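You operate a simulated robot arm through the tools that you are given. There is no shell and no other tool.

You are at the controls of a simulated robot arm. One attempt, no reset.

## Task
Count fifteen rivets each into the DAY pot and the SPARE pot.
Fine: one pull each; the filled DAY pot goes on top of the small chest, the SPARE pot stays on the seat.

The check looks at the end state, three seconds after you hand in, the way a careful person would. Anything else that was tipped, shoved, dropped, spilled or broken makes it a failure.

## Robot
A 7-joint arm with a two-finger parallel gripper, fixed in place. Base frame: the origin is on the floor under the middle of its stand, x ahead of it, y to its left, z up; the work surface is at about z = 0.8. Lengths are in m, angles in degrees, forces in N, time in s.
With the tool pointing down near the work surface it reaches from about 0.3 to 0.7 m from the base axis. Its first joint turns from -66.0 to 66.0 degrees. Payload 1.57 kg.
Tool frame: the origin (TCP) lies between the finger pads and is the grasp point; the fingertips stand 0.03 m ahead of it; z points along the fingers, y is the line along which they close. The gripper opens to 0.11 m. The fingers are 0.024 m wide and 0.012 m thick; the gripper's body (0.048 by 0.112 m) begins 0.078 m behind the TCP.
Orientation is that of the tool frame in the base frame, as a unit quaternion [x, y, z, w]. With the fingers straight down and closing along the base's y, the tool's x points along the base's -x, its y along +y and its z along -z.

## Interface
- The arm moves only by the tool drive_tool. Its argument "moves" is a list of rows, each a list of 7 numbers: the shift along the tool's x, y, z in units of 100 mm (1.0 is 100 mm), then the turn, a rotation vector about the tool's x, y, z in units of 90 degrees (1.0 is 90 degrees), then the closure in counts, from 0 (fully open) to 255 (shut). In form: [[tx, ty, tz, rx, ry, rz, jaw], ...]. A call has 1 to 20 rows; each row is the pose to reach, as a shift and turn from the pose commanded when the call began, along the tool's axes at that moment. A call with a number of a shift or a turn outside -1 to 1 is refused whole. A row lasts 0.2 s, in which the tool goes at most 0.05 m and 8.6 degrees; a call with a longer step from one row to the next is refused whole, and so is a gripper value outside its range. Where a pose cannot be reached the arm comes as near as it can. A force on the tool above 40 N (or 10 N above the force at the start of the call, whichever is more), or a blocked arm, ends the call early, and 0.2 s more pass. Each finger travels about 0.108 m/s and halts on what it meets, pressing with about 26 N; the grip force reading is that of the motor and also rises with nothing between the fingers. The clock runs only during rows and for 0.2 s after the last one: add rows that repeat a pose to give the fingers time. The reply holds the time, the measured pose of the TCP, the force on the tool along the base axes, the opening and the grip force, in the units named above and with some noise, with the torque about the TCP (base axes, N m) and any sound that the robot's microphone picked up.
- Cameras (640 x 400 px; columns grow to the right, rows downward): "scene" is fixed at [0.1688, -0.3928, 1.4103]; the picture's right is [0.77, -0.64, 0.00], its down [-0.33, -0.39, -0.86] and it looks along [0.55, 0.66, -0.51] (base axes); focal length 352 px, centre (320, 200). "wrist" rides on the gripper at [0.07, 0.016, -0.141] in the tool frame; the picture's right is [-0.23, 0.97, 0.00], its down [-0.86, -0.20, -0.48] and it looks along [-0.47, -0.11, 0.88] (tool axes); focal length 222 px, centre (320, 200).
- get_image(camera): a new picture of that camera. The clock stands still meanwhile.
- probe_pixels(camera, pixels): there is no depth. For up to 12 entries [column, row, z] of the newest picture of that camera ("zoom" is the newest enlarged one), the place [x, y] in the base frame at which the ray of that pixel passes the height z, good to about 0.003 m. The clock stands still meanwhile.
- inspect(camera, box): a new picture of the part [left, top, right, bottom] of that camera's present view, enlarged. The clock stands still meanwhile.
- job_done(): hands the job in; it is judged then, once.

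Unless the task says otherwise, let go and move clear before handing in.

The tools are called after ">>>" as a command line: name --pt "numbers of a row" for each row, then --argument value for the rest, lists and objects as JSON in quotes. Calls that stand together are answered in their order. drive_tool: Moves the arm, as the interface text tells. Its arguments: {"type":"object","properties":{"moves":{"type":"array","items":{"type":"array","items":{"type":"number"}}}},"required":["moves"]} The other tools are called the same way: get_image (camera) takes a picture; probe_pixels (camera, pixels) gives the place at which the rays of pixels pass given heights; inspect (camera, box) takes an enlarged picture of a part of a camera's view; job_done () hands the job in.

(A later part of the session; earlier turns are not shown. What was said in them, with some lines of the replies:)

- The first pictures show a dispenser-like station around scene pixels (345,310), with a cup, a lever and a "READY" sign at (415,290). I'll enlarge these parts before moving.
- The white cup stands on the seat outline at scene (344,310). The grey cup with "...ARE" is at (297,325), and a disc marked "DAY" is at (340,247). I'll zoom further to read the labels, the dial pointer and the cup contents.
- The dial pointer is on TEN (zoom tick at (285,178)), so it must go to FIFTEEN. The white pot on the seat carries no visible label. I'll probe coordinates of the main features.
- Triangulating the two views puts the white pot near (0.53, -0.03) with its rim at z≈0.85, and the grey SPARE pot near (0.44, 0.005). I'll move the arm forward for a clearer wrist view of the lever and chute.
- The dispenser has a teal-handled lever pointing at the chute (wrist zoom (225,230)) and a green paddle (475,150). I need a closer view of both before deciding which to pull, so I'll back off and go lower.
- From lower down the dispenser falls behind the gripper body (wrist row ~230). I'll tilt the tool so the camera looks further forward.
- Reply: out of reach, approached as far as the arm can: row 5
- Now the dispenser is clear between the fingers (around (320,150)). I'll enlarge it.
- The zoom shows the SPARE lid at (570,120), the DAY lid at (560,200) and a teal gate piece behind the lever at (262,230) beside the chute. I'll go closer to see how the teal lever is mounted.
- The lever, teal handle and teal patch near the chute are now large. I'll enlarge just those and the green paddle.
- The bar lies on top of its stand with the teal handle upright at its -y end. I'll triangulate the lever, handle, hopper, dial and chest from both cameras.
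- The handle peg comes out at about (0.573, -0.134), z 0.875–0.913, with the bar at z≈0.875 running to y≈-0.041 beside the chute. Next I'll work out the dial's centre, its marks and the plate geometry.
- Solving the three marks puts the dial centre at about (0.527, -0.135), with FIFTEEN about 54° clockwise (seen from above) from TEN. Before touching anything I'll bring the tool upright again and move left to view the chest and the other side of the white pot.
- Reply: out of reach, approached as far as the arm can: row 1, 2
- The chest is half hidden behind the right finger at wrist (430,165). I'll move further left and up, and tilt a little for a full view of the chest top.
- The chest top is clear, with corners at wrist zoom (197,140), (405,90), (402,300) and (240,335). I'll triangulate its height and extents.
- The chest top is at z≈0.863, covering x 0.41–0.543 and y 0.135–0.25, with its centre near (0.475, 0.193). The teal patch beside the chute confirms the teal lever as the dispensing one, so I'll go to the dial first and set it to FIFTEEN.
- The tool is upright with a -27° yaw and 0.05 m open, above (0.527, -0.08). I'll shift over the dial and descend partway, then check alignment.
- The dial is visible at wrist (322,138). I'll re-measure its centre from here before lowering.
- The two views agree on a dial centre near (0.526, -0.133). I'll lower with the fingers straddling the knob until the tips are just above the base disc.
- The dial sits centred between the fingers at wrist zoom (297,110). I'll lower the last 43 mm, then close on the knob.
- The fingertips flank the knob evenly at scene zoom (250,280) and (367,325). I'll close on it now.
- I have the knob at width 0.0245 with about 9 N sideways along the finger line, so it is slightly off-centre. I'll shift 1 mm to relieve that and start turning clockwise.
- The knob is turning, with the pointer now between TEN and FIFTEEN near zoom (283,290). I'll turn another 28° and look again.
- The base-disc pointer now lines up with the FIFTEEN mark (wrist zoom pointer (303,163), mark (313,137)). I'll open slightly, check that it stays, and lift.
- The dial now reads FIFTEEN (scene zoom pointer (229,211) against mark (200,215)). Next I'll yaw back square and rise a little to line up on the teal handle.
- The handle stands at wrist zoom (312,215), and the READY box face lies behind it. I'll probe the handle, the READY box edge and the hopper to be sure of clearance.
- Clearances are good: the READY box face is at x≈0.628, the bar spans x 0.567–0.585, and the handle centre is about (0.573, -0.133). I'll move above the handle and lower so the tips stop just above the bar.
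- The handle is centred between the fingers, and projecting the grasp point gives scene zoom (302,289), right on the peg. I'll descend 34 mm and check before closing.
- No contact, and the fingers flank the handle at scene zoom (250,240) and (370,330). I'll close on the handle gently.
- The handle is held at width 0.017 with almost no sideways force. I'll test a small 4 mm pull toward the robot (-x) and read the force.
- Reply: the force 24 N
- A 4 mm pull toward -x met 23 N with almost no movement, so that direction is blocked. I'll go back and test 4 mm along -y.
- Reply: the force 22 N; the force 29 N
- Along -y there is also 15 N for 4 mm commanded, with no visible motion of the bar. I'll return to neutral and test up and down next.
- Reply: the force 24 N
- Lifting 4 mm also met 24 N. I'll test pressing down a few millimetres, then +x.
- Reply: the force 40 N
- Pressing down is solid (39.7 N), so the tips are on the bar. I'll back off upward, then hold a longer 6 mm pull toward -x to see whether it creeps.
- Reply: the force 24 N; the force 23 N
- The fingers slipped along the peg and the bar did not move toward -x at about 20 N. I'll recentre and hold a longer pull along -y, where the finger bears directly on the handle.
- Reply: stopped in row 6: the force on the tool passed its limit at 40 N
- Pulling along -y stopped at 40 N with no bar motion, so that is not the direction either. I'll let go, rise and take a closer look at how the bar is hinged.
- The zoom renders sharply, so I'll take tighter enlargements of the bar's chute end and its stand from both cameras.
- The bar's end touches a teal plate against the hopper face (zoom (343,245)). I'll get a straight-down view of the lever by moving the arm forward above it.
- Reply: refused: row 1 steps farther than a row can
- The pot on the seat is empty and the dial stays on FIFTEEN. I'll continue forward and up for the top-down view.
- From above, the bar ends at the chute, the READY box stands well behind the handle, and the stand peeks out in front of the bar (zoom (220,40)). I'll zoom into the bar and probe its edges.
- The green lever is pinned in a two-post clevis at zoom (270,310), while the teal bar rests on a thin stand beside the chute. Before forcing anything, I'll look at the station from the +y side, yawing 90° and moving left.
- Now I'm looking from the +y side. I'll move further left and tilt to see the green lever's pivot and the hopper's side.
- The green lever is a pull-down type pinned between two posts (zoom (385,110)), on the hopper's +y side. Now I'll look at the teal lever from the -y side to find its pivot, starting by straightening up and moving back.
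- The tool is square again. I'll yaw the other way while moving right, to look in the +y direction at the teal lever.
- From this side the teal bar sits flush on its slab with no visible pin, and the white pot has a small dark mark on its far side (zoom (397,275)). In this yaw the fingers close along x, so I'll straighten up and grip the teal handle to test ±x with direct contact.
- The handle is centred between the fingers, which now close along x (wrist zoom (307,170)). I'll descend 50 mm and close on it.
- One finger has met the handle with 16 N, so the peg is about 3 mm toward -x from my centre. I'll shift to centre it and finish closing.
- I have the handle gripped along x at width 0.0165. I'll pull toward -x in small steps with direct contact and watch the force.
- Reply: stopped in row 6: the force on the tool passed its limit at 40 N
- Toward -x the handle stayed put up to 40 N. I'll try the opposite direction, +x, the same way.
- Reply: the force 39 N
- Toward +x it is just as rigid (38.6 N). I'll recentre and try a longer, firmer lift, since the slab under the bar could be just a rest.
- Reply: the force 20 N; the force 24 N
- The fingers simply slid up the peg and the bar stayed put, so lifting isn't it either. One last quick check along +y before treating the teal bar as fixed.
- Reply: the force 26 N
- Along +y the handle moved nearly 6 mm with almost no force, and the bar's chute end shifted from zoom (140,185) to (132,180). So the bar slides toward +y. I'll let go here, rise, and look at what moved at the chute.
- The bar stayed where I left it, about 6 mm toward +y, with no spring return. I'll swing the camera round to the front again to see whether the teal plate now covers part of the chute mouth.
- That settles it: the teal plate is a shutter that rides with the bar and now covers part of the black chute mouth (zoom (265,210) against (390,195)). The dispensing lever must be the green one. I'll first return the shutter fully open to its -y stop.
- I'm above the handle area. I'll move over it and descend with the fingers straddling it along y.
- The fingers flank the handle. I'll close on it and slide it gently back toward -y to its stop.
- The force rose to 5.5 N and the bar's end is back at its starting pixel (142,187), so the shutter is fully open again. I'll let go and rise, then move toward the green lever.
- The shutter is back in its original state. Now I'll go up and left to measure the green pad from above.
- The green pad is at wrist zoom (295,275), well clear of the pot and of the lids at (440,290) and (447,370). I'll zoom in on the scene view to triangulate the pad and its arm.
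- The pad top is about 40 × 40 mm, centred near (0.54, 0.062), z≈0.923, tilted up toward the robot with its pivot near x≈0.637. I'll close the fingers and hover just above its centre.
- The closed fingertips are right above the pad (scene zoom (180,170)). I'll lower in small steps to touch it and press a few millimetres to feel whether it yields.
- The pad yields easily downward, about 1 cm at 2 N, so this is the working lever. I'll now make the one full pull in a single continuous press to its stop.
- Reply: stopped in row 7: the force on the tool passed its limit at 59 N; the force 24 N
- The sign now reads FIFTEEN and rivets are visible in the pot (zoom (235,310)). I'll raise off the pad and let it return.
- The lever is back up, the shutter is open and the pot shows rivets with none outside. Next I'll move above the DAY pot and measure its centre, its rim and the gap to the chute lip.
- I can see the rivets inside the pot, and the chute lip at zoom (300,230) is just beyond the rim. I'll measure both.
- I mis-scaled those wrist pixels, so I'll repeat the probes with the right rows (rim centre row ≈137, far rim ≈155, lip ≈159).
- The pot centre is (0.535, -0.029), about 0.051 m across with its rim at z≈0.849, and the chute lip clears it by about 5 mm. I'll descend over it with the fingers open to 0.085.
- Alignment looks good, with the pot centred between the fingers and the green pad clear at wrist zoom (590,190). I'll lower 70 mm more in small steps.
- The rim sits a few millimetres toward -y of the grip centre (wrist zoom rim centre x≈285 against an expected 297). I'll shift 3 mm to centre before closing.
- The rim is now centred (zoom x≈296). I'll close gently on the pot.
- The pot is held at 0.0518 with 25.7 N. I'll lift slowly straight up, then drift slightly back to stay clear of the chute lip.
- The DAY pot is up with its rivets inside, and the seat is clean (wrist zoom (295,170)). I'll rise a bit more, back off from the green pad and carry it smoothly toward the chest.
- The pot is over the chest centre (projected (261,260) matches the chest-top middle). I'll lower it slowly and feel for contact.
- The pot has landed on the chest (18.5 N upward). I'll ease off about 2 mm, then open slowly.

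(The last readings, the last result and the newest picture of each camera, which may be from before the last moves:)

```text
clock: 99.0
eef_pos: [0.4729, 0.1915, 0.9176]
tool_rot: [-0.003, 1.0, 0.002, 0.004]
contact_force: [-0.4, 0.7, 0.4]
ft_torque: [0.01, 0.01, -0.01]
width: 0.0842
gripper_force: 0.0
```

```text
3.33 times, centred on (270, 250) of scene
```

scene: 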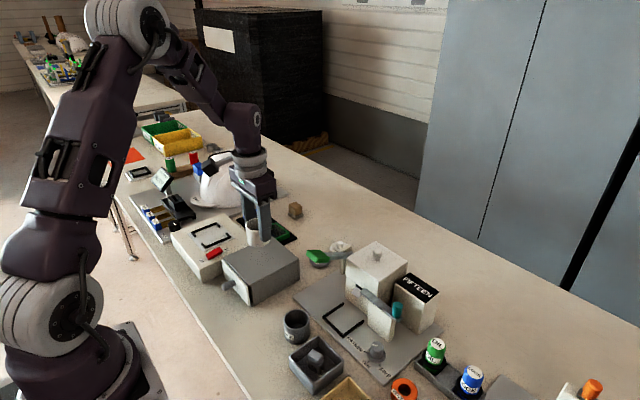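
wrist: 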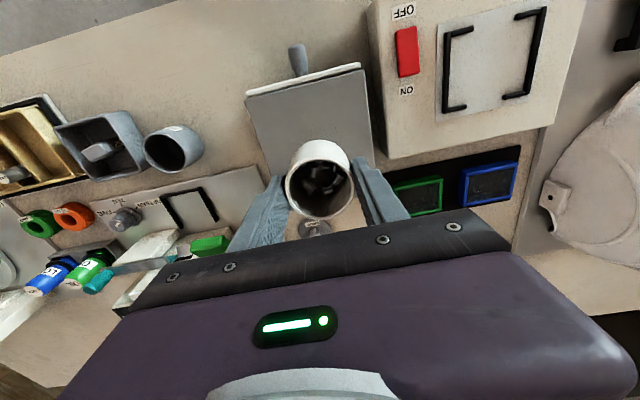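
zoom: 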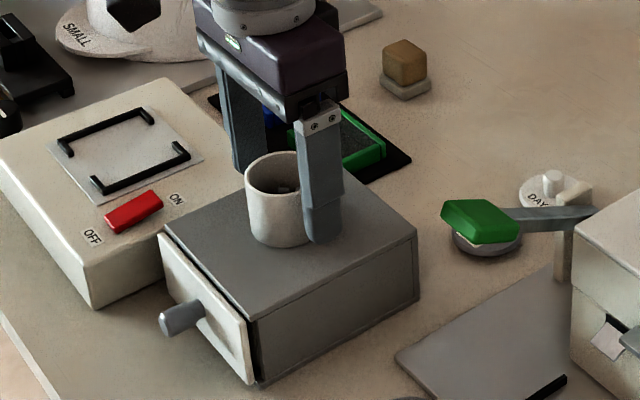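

The DAY pot stands free on the chest with its rivets. I'll rise straight up and then head to the SPARE pot.

>>> drive_tool --pt "0 0 -0.2 0 0 0 60" --pt "0 0 -0.5 0 0 0 60" --pt "0 0 -0.9 0 0 0 60" --pt "0 0 -1.0 0 0 0 60" --pt "0 0 -1.0 0 0 0 60"

>>> drive_tool --pt "0.1 -0.3 0 0 0 0 60" --pt "0.2 -0.7 0 0 0 0 60" --pt "0.35 -1.0 0 0 0 0 60" --pt "0.35 -1.0 0 0 0 0 60"

>>> drive_tool --pt "0 -0.4 0 0 0 0 60" --pt "0 -0.8 0.1 0 0 0 60" --pt "0 -0.86 0.2 0 0 0 60" --pt "0 -0.86 0.2 0 0 0 60"

>>> get_image --camera "scene"

>>> get_image --camera "wrist"

>>> inspect --camera "wrist" --box '[240, 80, 400, 200]'

>>> inspect --camera "scene" --box '[270, 295, 330, 355]'

```text
clock: 100.2
eef_pos: [0.4727, 0.1912, 1.019]
tool_rot: [-0.003, 1.0, 0.002, 0.004]
contact_force: [0.6, 0.3, -1.1]
ft_torque: [0.03, 0.04, 0.01]
width: 0.0843
gripper_force: 0.1
```

```text
clock: 101.2
eef_pos: [0.4366, 0.0901, 1.0157]
tool_rot: [-0.003, 1.0, 0.003, 0.004]
contact_force: [-0.3, -0.5, -0.2]
ft_torque: [0.0, 0.02, 0.03]
width: 0.0842
gripper_force: 0.1
```

```text
clock: 102.2
eef_pos: [0.439, 0.0052, 0.9961]
tool_rot: [-0.002, 1.0, 0.003, 0.005]
contact_force: [0.9, 0.1, -0.4]
ft_torque: [0.02, 0.02, -0.01]
width: 0.0842
gripper_force: 0.0
```

```text
taken
```

scene: 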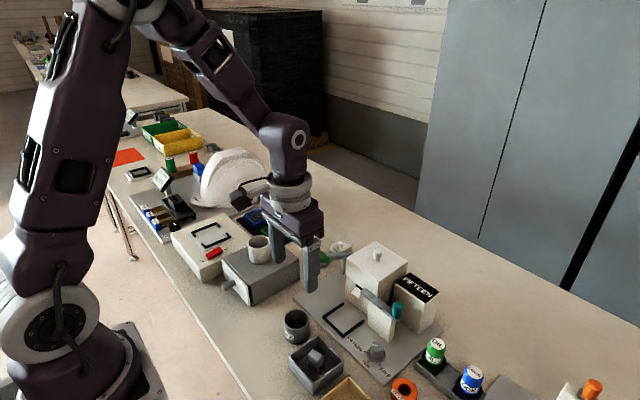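

```text
taken
```

wrist: 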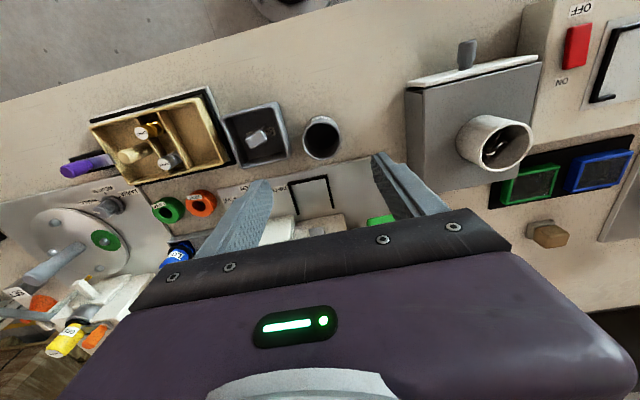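

```text
3.33 times, centred on (320, 140) of wrist
```

zoom: 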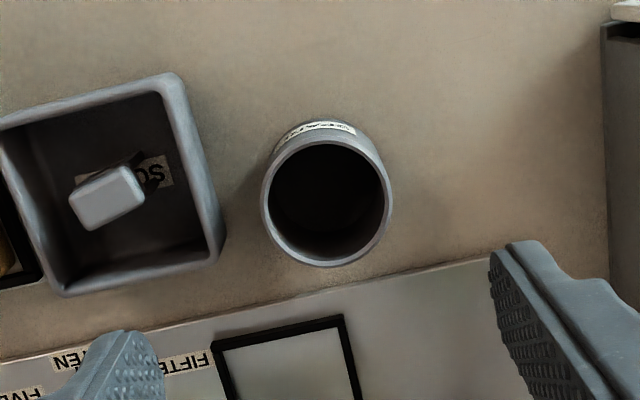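

```text
6.67 times, centred on (300, 325) of scene
```

zoom: 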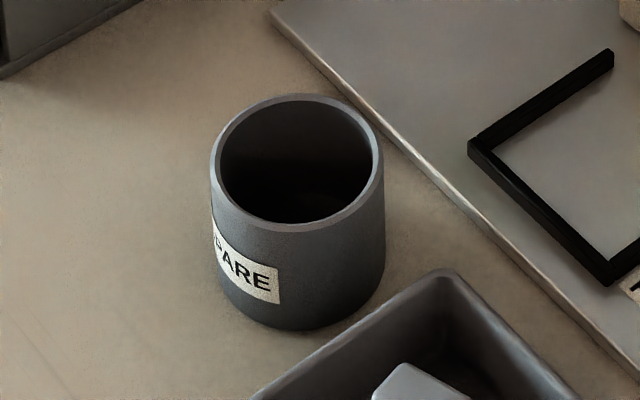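

The SPARE pot is empty and close to the grey tray at its -y side. I'll measure the gap to see whether a finger fits there.

>>> probe_pixels --camera "wrist" --pixels '[[322, 141, 0.842], [302.7, 139, 0.842], [341.5, 140, 0.842], [285.5, 141, 0.84], [290, 158, 0.84], [281, 119, 0.84], [277, 104, 0.84], [289.5, 152, 0.83]]'

>>> probe_pixels --camera "zoom" --pixels '[[297, 157, 0.842], [211, 160, 0.842], [384, 155, 0.842], [297, 330, 0.8], [440, 270, 0.84], [440, 270, 0.83], [255, 398, 0.84], [305, 365, 0.84]]'

```text
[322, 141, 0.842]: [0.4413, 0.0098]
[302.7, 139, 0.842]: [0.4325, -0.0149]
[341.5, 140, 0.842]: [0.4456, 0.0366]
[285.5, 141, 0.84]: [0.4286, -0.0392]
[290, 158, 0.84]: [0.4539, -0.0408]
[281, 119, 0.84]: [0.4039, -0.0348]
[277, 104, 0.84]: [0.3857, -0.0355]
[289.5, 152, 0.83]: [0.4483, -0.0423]
```

```text
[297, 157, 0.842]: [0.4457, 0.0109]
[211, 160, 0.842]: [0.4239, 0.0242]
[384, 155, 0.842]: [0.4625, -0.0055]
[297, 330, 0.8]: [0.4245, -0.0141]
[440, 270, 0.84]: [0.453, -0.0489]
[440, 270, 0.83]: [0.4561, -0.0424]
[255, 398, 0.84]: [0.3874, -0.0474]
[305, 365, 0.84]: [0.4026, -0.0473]
```

The pot centre is about (0.442, 0.009) and the tray edge is at y≈-0.037 or beyond, so a finger fits with a narrower opening. I'll centre over the pot at mid-height with 0.063 m opening.

>>> drive_tool --pt "-0.02 0.03 0.15 0 0 0 85" --pt "-0.02 0.03 0.35 0 0 0 109" --pt "-0.02 0.03 0.55 0 0 0 109" --pt "-0.02 0.03 0.65 0 0 0 109" --pt "-0.02 0.03 0.65 0 0 0 109"

>>> inspect --camera "wrist" --box '[220, 90, 440, 250]'

>>> inspect --camera "scene" --box '[260, 260, 360, 370]'

```text
clock: 103.4
eef_pos: [0.4415, 0.009, 0.9308]
tool_rot: [-0.003, 1.0, 0.003, 0.003]
contact_force: [-0.3, 0.0, 0.4]
ft_torque: [-0.01, -0.01, 0.01]
width: 0.063
gripper_force: 0.0
```

```text
2.50 times, centred on (330, 170) of wrist
```

zoom: 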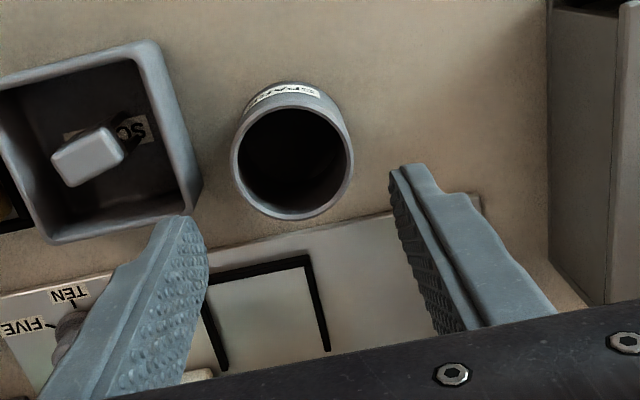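

```text
3.64 times, centred on (310, 315) of scene
```

zoom: 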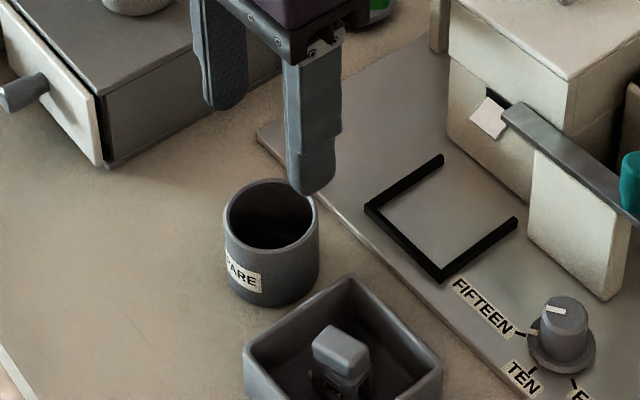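

The pot is about 3 mm toward -x and 2 mm toward -y of my centre (zoom rim centre (292,158) against an expected (296,165)). I'll correct and descend most of the way.

>>> drive_tool --pt "0.03 -0.017 0.1 0 0 0 109" --pt "0.03 -0.017 0.3 0 0 0 109" --pt "0.03 -0.017 0.45 0 0 0 109" --pt "0.03 -0.017 0.5 0 0 0 109" --pt "0.03 -0.017 0.5 0 0 0 109"

>>> inspect --camera "wrist" --box '[220, 90, 440, 250]'

>>> inspect --camera "scene" --box '[260, 260, 360, 370]'

```text
clock: 104.6
eef_pos: [0.438, 0.0079, 0.881]
tool_rot: [-0.002, 1.0, 0.003, 0.006]
contact_force: [0.1, 0.2, 0.9]
ft_torque: [0.01, 0.0, 0.0]
width: 0.0631
gripper_force: 0.1
```

```text
2.50 times, centred on (330, 170) of wrist
```

zoom: 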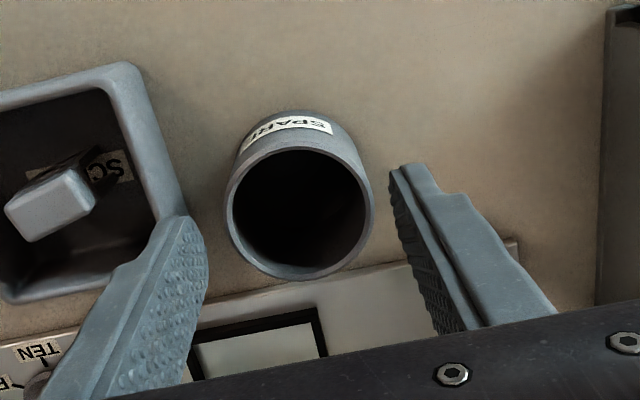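

```text
3.64 times, centred on (310, 315) of scene
```

zoom: 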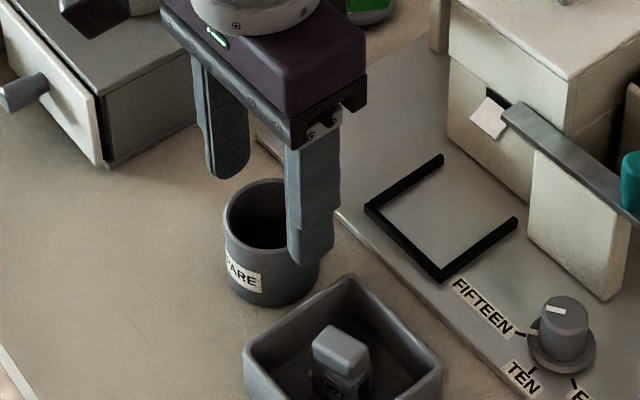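

The pot is nearly centred, but the -y finger will pass close to the tray edge (wrist zoom (185,210)). I'll probe the tray edge height and position once more before going lower.

>>> probe_pixels --camera "zoom" --pixels '[[346, 275, 0.82], [346, 275, 0.83], [346, 275, 0.84], [245, 350, 0.82], [245, 350, 0.83], [245, 350, 0.84], [272, 180, 0.842], [300, 330, 0.83]]'

>>> probe_pixels --camera "wrist" --pixels '[[276, 172, 0.82], [276, 172, 0.83], [276, 172, 0.84], [257.5, 117, 0.82], [257.5, 117, 0.83], [257.5, 117, 0.84], [322, 175.6, 0.842], [276, 192, 0.81]]'

```text
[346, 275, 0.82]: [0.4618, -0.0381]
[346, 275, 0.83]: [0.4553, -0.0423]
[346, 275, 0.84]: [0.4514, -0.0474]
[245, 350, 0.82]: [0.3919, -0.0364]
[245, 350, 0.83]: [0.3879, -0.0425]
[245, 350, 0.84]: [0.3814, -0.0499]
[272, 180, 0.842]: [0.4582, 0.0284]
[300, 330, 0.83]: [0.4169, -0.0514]
```

```text
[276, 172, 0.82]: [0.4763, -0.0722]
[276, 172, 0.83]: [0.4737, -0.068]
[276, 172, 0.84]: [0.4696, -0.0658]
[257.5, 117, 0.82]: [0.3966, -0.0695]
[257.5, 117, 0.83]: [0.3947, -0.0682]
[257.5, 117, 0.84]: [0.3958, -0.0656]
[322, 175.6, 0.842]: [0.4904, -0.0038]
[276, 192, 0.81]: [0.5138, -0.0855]
```

The tray edge is at y≈-0.041, z≈0.828, so with a 0.059 opening the finger clears it by about 8 mm. I'll narrow slightly, fine-centre and finish the descent.

>>> drive_tool --pt "-0.01 0.01 0 0 0 0 118" --pt "-0.01 0.01 0.1 0 0 0 118" --pt "-0.01 0.01 0.2 0 0 0 118" --pt "-0.01 0.01 0.31 0 0 0 118" --pt "-0.01 0.01 0.31 0 0 0 118"

>>> inspect --camera "wrist" --box '[220, 90, 440, 250]'

>>> inspect --camera "scene" --box '[260, 260, 360, 370]'

```text
clock: 105.8
eef_pos: [0.4394, 0.0093, 0.8494]
tool_rot: [-0.002, 1.0, 0.004, 0.005]
contact_force: [0.1, 0.8, -0.1]
ft_torque: [-0.05, 0.01, 0.01]
width: 0.0591
gripper_force: 0.0
```

```text
2.50 times, centred on (330, 170) of wrist
```

zoom: 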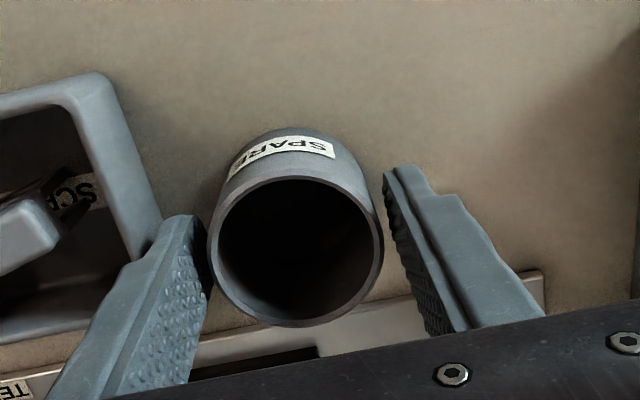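

```text
3.64 times, centred on (310, 315) of scene
```

zoom: 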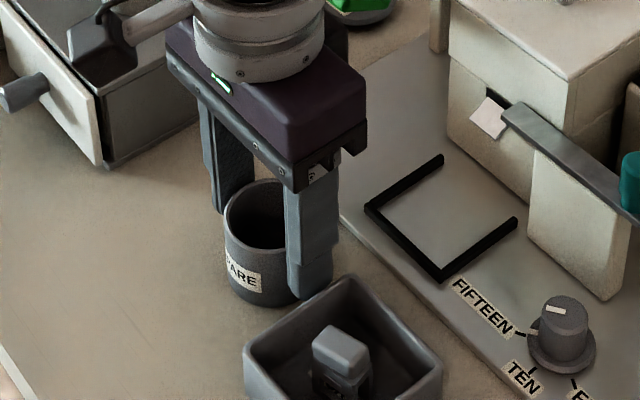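

The pot is centred with no contact (rim from 207 to 384 px). I'll close and then lift.

>>> drive_tool --pt "0 0 0 0 0 0 135" --pt "0 0 0 0 0 0 150" --pt "0 0 0 0 0 0 165" --pt "0 0 0 0 0 0 165"

>>> drive_tool --pt "0 0 -0.1 0 0 0 165" --pt "0 0 -0.3 0 0 0 165" --pt "0 0 -0.6 0 0 0 165" --pt "0 0 -0.9 0 0 0 165" --pt "0 0 -1.0 0 0 0 165" --pt "0 0 -1.0 0 0 0 165"

>>> inspect --camera "scene" --box '[230, 190, 390, 370]'

>>> inspect --camera "wrist" --box '[220, 90, 440, 250]'

```text
clock: 106.8
eef_pos: [0.4388, 0.0072, 0.85]
tool_rot: [-0.002, 1.0, 0.003, 0.003]
contact_force: [0.0, 0.2, 0.6]
ft_torque: [0.01, 0.03, -0.04]
width: 0.052
gripper_force: 25.5
```

```text
clock: 108.2
eef_pos: [0.439, 0.0065, 0.9505]
tool_rot: [-0.003, 1.0, 0.003, 0.004]
contact_force: [0.0, 0.4, 0.0]
ft_torque: [-0.01, -0.02, -0.05]
width: 0.0514
gripper_force: 26.2
```

```text
2.22 times, centred on (310, 280) of scene
```

zoom: 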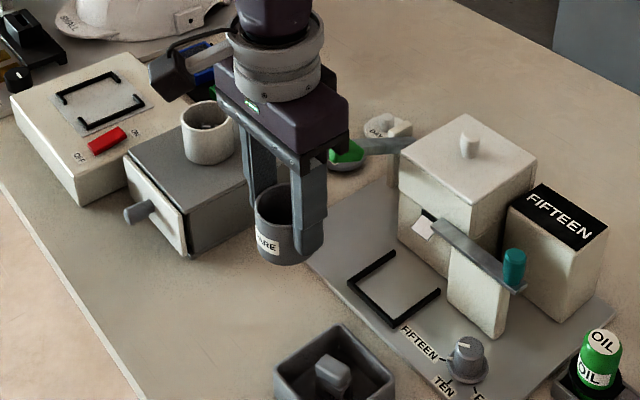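

```text
2.50 times, centred on (330, 170) of wrist
```

zoom: 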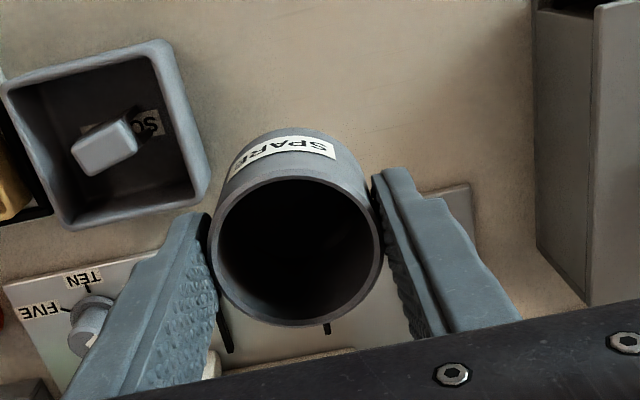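

The SPARE pot is in hand and the DAY pot still stands on the chest. The seat frame fits closely, so I'll measure its inner edges now that it's empty.

>>> inspect --camera "scene" --box '[320, 295, 370, 345]'

```text
8.00 times, centred on (345, 320) of scene
```

zoom: 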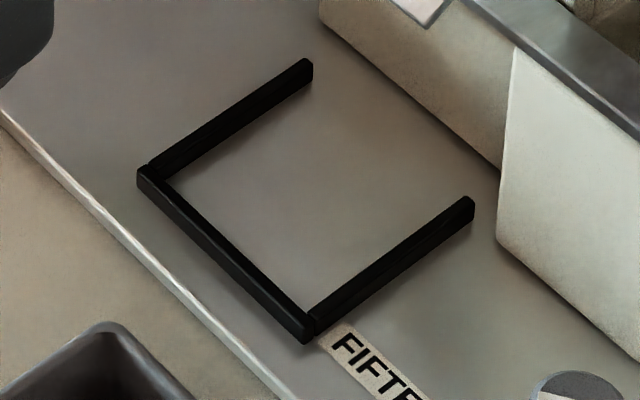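

>>> probe_pixels --camera "zoom" --pixels '[[170, 180, 0.806], [310, 316, 0.806], [308, 100, 0.806], [450, 215, 0.806], [240, 250, 0.806], [232, 142, 0.806], [385, 262, 0.806], [140, 172, 0.812], [306, 338, 0.812], [314, 70, 0.812], [474, 205, 0.812], [300, 210, 0.806]]'

```text
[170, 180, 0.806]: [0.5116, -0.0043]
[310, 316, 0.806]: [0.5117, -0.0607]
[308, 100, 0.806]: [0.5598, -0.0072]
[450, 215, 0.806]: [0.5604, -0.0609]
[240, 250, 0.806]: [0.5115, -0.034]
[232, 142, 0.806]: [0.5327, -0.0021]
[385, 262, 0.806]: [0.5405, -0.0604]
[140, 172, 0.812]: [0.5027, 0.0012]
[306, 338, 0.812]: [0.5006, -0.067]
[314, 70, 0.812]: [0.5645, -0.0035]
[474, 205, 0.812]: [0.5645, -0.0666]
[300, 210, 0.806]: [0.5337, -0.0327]
```

The inner frame is about 56–60 mm wide for a 51.5 mm pot, so I'll aim for exactly where the DAY pot stood, TCP about (0.5325, -0.031). Moving over the seat at a safe height first.

>>> drive_tool --pt "-0.25 -0.1 0 0 0 0 165" --pt "-0.55 -0.22 0 0 0 0 165" --pt "-0.8 -0.33 0 0 0 0 165" --pt "-0.93 -0.384 0 0 0 0 165" --pt "-0.93 -0.384 0.2 0 0 0 165" --pt "-0.93 -0.384 0.4 0 0 0 165" --pt "-0.93 -0.384 0.5 0 0 0 165" --pt "-0.93 -0.384 0.5 0 0 0 165"

>>> inspect --camera "scene" --box '[310, 270, 400, 350]'

>>> inspect --camera "wrist" --box '[220, 90, 440, 250]'

```text
clock: 110.0
eef_pos: [0.5312, -0.0306, 0.9]
tool_rot: [-0.002, 1.0, 0.002, 0.005]
contact_force: [0.0, -0.6, 0.0]
ft_torque: [0.0, -0.02, 0.0]
width: 0.0517
gripper_force: 26.1
```

```text
5.00 times, centred on (355, 310) of scene
```

zoom: 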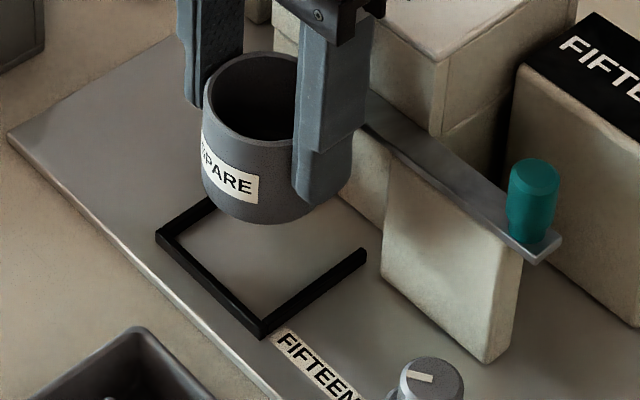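

```text
2.50 times, centred on (330, 170) of wrist
```

zoom: 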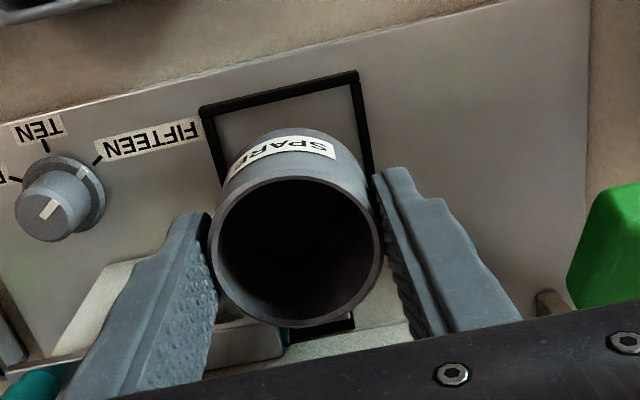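

The pot is above the frame and lined up with it. I'll lower to just above the frame bars and compare with the earlier DAY-pot view.

>>> drive_tool --pt "-0.01 0 0.1 0 0 0 165" --pt "-0.01 0 0.2 0 0 0 165" --pt "-0.01 0 0.28 0 0 0 165" --pt "-0.01 0 0.28 0 0 0 165"

>>> inspect --camera "scene" --box '[310, 270, 400, 350]'

>>> inspect --camera "wrist" --box '[220, 90, 440, 250]'

```text
clock: 111.0
eef_pos: [0.5333, -0.0295, 0.8724]
tool_rot: [-0.001, 1.0, 0.002, 0.005]
contact_force: [0.3, -0.4, 1.0]
ft_torque: [0.02, 0.02, 0.0]
width: 0.0516
gripper_force: 26.0
```

```text
5.00 times, centred on (355, 310) of scene
```

zoom: 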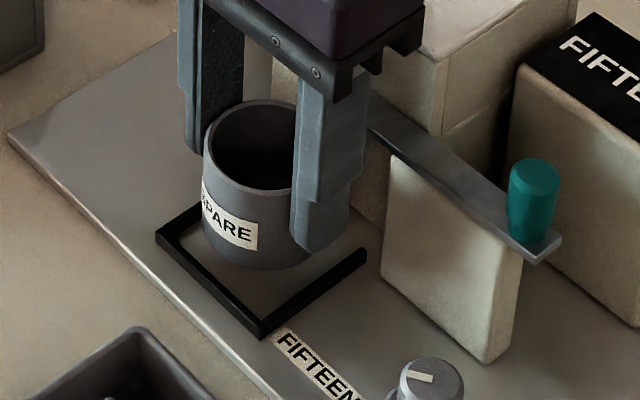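

```text
2.50 times, centred on (330, 170) of wrist
```

zoom: 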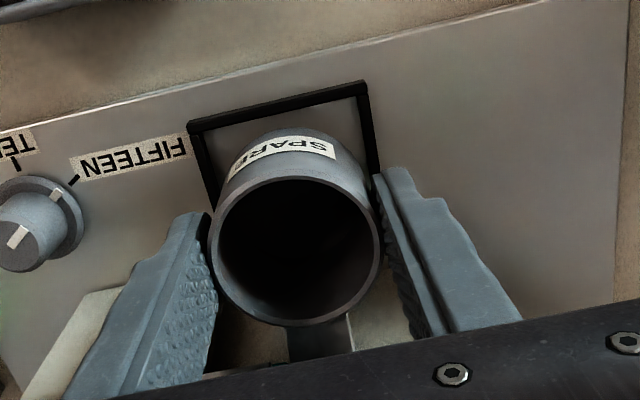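

The frame corners (190,125) and (367,83) are converging to where they were for the DAY pot. I'll lower the last 15 mm gently.

>>> drive_tool --pt "0 0 0.06 0 0 0 165" --pt "0 0 0.1 0 0 0 165" --pt "0 0 0.13 0 0 0 165" --pt "0 0 0.15 0 0 0 165" --pt "0 0 0.15 0 0 0 165"

>>> inspect --camera "scene" --box '[310, 270, 400, 350]'

>>> inspect --camera "wrist" --box '[220, 90, 440, 250]'

```text
clock: 112.2
eef_pos: [0.5328, -0.0297, 0.8575]
tool_rot: [-0.003, 1.0, 0.003, 0.005]
contact_force: [0.6, 0.2, 0.1]
ft_torque: [0.0, -0.02, -0.01]
width: 0.0519
gripper_force: 25.8
```

```text
5.00 times, centred on (355, 310) of scene
```

zoom: 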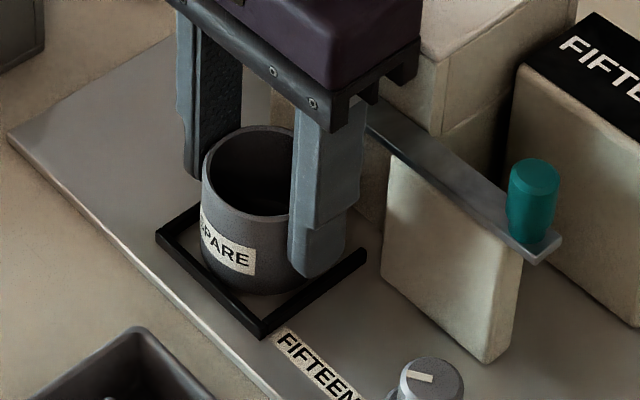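

```text
2.50 times, centred on (330, 170) of wrist
```

zoom: 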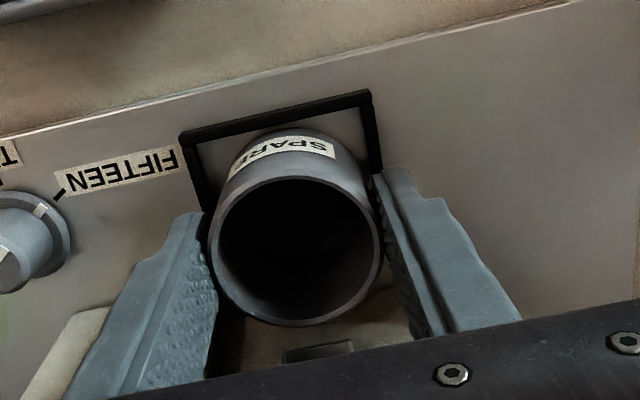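

Not yet in contact (0.1 N). I'll lower in 1 mm steps until it lands.

>>> drive_tool --pt "0 0 0.01 0 0 0 165" --pt "0 0 0.015 0 0 0 165" --pt "0 0 0.015 0 0 0 165"

```text
clock: 113.0
eef_pos: [0.5325, -0.0288, 0.8563]
tool_rot: [-0.002, 1.0, 0.003, 0.004]
contact_force: [-0.6, 1.2, 4.7]
ft_torque: [-0.04, 0.02, -0.01]
width: 0.0516
gripper_force: 26.5
```

It has landed (4.7 N). I'll open slowly and lift straight up.

>>> drive_tool --pt "0 0 0 0 0 0 130" --pt "0 0 0 0 0 0 115" --pt "0 0 0 0 0 0 95" --pt "0 0 0 0 0 0 75" --pt "0 0 0 0 0 0 60" --pt "0 0 0 0 0 0 60"

>>> drive_tool --pt "0 0 -0.2 0 0 0 60" --pt "0 0 -0.5 0 0 0 60" --pt "0 0 -0.9 0 0 0 60" --pt "0 0 -1.0 0 0 0 60" --pt "0 0 -1.0 0 0 0 60"

>>> inspect --camera "scene" --box '[310, 270, 400, 350]'

>>> inspect --camera "wrist" --box '[240, 70, 420, 220]'

```text
clock: 114.4
eef_pos: [0.5328, -0.0305, 0.8563]
tool_rot: [-0.003, 1.0, 0.002, 0.004]
contact_force: [0.4, -0.2, -0.6]
ft_torque: [0.02, -0.01, 0.0]
width: 0.0843
gripper_force: 0.2
```

```text
clock: 115.6
eef_pos: [0.5321, -0.0305, 0.956]
tool_rot: [-0.003, 1.0, 0.002, 0.004]
contact_force: [-0.2, 0.1, -0.4]
ft_torque: [-0.01, 0.01, 0.0]
width: 0.0841
gripper_force: 0.1
```

```text
5.00 times, centred on (355, 310) of scene
```

zoom: 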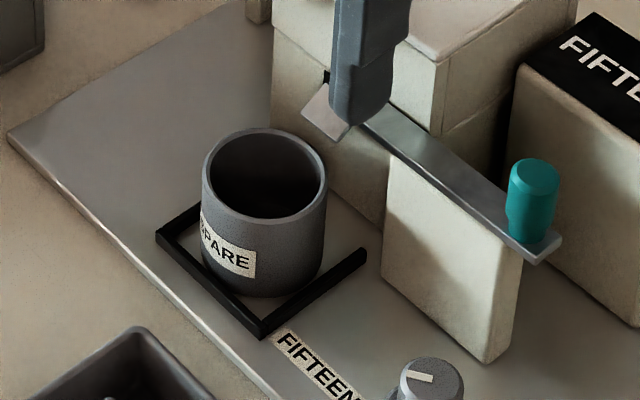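

```text
2.67 times, centred on (330, 145) of wrist
```

zoom: 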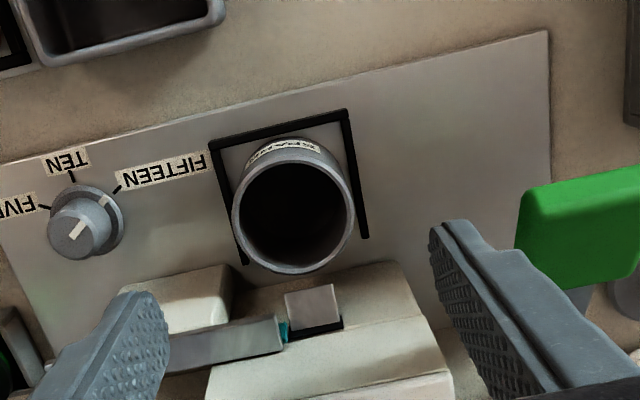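

The SPARE pot sits squarely in the frame, the shutter is open and the dial is on FIFTEEN. I'll rise, close the fingers and return above the green pad for the second pull.

>>> drive_tool --pt "0 0 -0.3 0 0 0 60" --pt "0 0 -0.55 0 0 0 100" --pt "-0.03 0.3 -0.55 0 0 0 180" --pt "-0.07 0.7 -0.55 0 0 0 255" --pt "-0.07 0.93 -0.55 0 0 0 255" --pt "-0.07 0.93 -0.5 0 0 0 255"

>>> get_image --camera "scene"

>>> inspect --camera "scene" --box '[290, 205, 450, 335]'

```text
clock: 117.0
eef_pos: [0.5376, 0.0626, 1.0056]
tool_rot: [-0.001, 1.0, 0.002, 0.005]
contact_force: [0.8, 0.6, -0.4]
ft_torque: [0.03, 0.01, -0.02]
width: 0.0
gripper_force: 21.3
```

```text
taken
```

scene: 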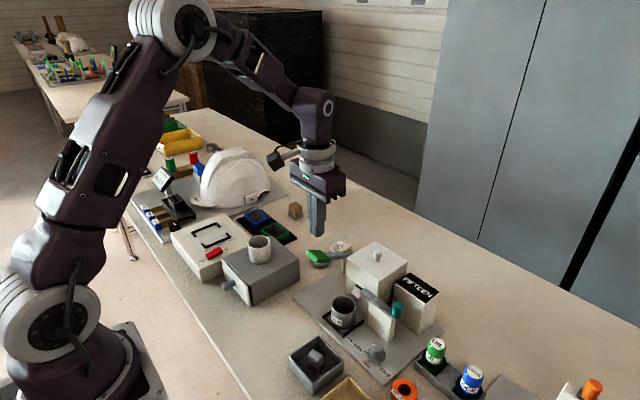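

```text
3.08 times, centred on (370, 270) of scene
```

zoom: 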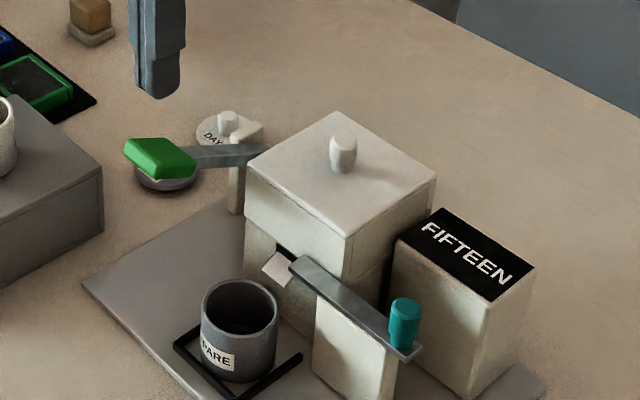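

Everything is as expected, with the empty SPARE pot under the chute. I'll make the second single, continuous pull of the green lever.

>>> drive_tool --pt "-0.01 0 0.2 0 0 0 255" --pt "-0.01 0 0.35 0 0 0 255" --pt "-0.01 0 0.45 0 0 0 255" --pt "-0.01 0 0.54 0 0 0 255" --pt "-0.01 0 0.62 0 0 0 255" --pt "-0.01 0 0.7 0 0 0 255" --pt "-0.01 0 0.78 0 0 0 255" --pt "-0.01 0 0.86 0 0 0 255" --pt "-0.01 0 0.93 0 0 0 255" --pt "-0.01 0 0.98 0 0 0 255" --pt "-0.01 0 1.0 0 0 0 255" --pt "-0.01 0 1.0 0 0 0 255"

>>> inspect --camera "scene" --box '[290, 205, 450, 335]'

```text
clock: 119.6
eef_pos: [0.5404, 0.0617, 0.9063]
tool_rot: [-0.002, 1.0, 0.004, 0.005]
contact_force: [-5.5, 0.5, 26.5]
ft_torque: [-0.03, 0.45, -0.15]
width: 0.0
gripper_force: 21.8
```

```text
3.08 times, centred on (370, 270) of scene
```

zoom: 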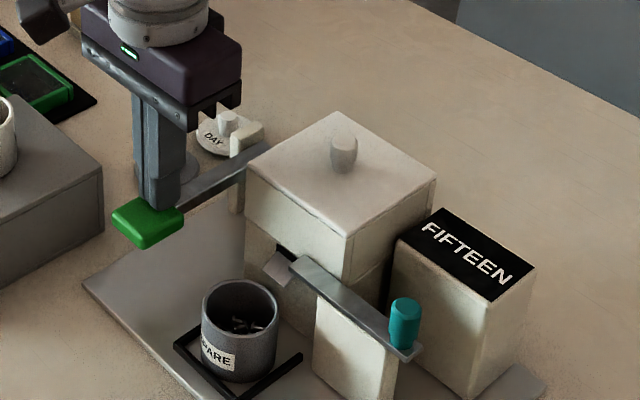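

The SPARE pot now shows rivets (zoom (245,320)) and the sign reads FIFTEEN. I'll release the lever by rising, then check both pots and the surroundings.

>>> drive_tool --pt "0 0 -0.1 0 0 0 255" --pt "0 0 -0.25 0 0 0 255" --pt "0 0 -0.4 0 0 0 255" --pt "0 0 -0.6 0 0 0 255" --pt "0 0 -0.9 0 0 0 255" --pt "0 0 -1.0 0 0 0 255" --pt "0 0 -1.0 0 0 0 255"

>>> drive_tool --pt "0.3 -0.2 -0.2 0 0 0 255" --pt "0.6 -0.5 -0.3 0 0 0 200" --pt "0.8 -0.8 -0.3 0 0 0 100" --pt "0.8 -0.8 -0.3 0 0 0 60"

>>> get_image --camera "scene"

>>> get_image --camera "wrist"

>>> inspect --camera "wrist" --box '[250, 100, 410, 220]'

>>> inspect --camera "scene" --box '[290, 225, 450, 355]'

>>> inspect --camera "scene" --box '[210, 210, 310, 310]'

```text
clock: 121.2
eef_pos: [0.5395, 0.0611, 1.0071]
tool_rot: [-0.003, 1.0, 0.002, 0.004]
contact_force: [0.0, 0.5, -0.2]
ft_torque: [-0.02, 0.01, -0.03]
width: 0.0
gripper_force: 21.5
```

```text
clock: 122.2
eef_pos: [0.4586, -0.0186, 1.0331]
tool_rot: [-0.002, 1.0, 0.002, 0.004]
contact_force: [-0.3, 0.1, -0.4]
ft_torque: [-0.01, -0.03, -0.02]
width: 0.0841
gripper_force: 0.0
```

```text
taken
```

scene: 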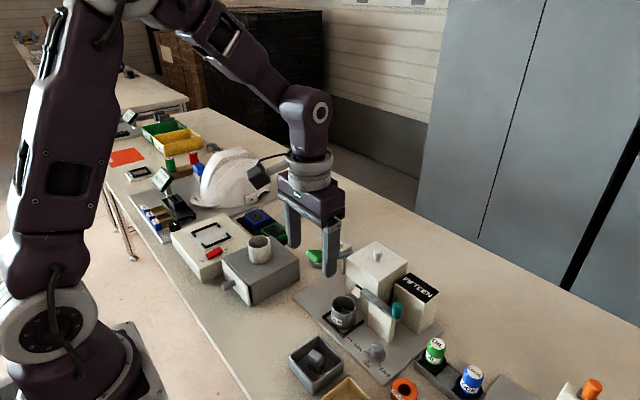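

```text
taken
```

wrist: 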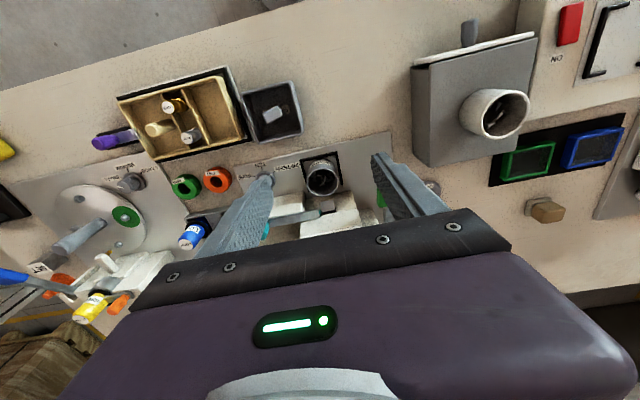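

```text
3.33 times, centred on (330, 160) of wrist
```

zoom: 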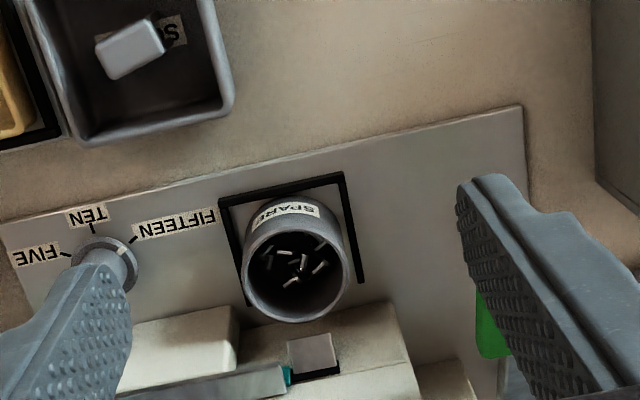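

```text
3.08 times, centred on (370, 290) of scene
```

zoom: 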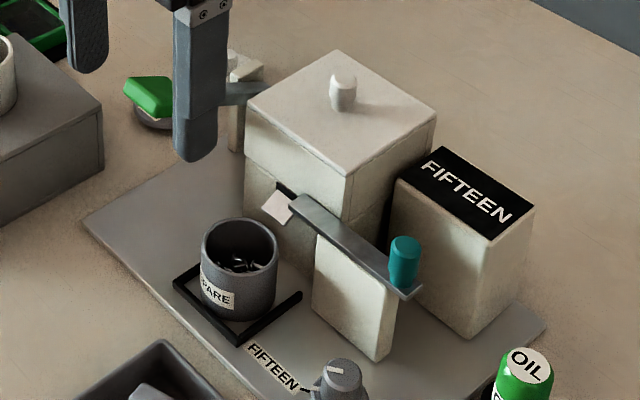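

```text
4.00 times, centred on (260, 260) of scene
```

zoom: 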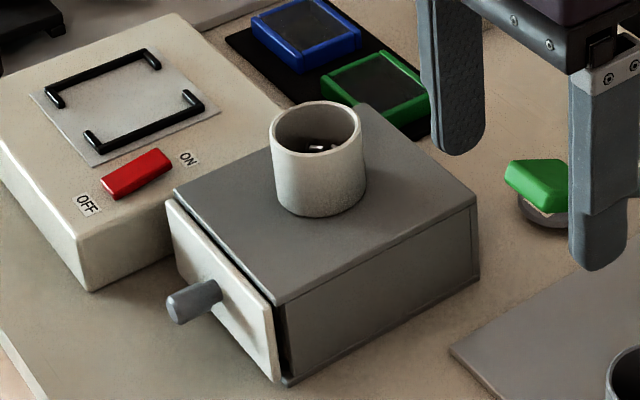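

Both pots hold their rivets: the DAY pot on the chest (zoom (318,150)) and the SPARE pot on the seat (zoom (240,260)). Nothing looks spilled or disturbed. I'll raise the arm clear and take a last look.

>>> drive_tool --pt "0.2 0 -0.3 0 0 0 60" --pt "0.5 0 -0.6 0 0 0 30" --pt "0.8 0 -0.9 0 0 0 0" --pt "0.9 0 -1.0 0 0 0 0" --pt "0.9 0 -1.0 0 0 0 0"

>>> get_image --camera "scene"

>>> inspect --camera "wrist" --box '[220, 80, 500, 260]'

>>> inspect --camera "scene" --box '[260, 230, 460, 400]'

```text
clock: 123.4
eef_pos: [0.3689, -0.02, 1.1355]
tool_rot: [-0.003, 1.0, 0.002, 0.005]
contact_force: [-0.3, 0.1, -0.3]
ft_torque: [0.05, 0.01, 0.03]
width: 0.11
gripper_force: 0.0
```

```text
taken
```

scene: 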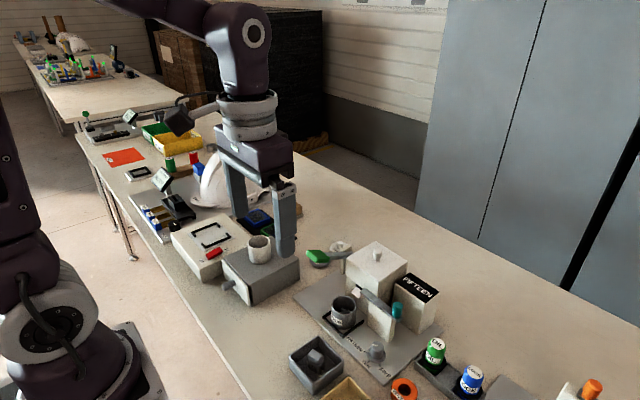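

```text
2.22 times, centred on (360, 170) of wrist
```

zoom: 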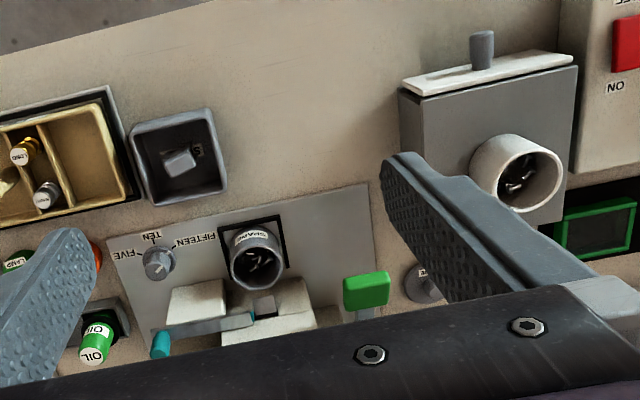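

```text
2.35 times, centred on (360, 315) of scene
```

zoom: 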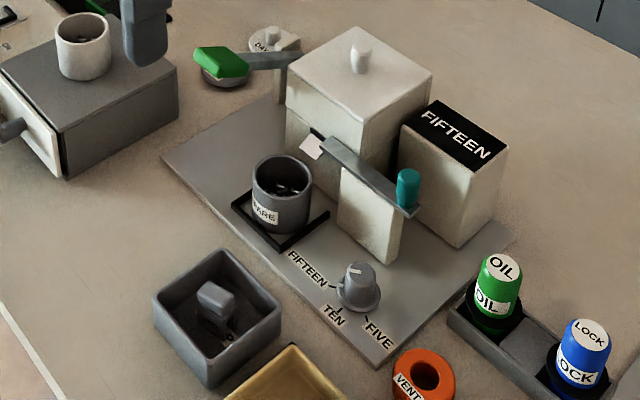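

The final pictures show the filled DAY pot on the chest (zoom (83,45)) and the filled SPARE pot in the seat frame (zoom (282,190)). The sign reads FIFTEEN, nothing is spilled or shifted, and the arm is clear. I'll hand in now.

>>> job_done

```text
The job is handed in.
```

Both pots were filled with one pull each at the FIFTEEN setting. The filled DAY pot is on top of the small chest, and the filled SPARE pot is on the seat. The dispenser sign read FIFTEEN after each pull. I could see rivets in both pots, but I did not count all fifteen by eye.

- **DAY pot:** its own label was never readable. I took the white pot to be DAY because it matches the white DAY lid and the other pot is marked SPARE.
- **Dial:** it was on TEN at the start. I turned it to FIFTEEN and left it there.
- **Teal handle:** I first tried the teal handle as the lever, with up to about 40 N in several directions. It turned out to be the chute shutter, which moved about 6 mm. I slid it back to fully open before the first pull. The green lever is the one that dispenses.
- **End state:** the last pictures showed nothing spilled, tipped or out of place, and the arm was clear when I handed in.
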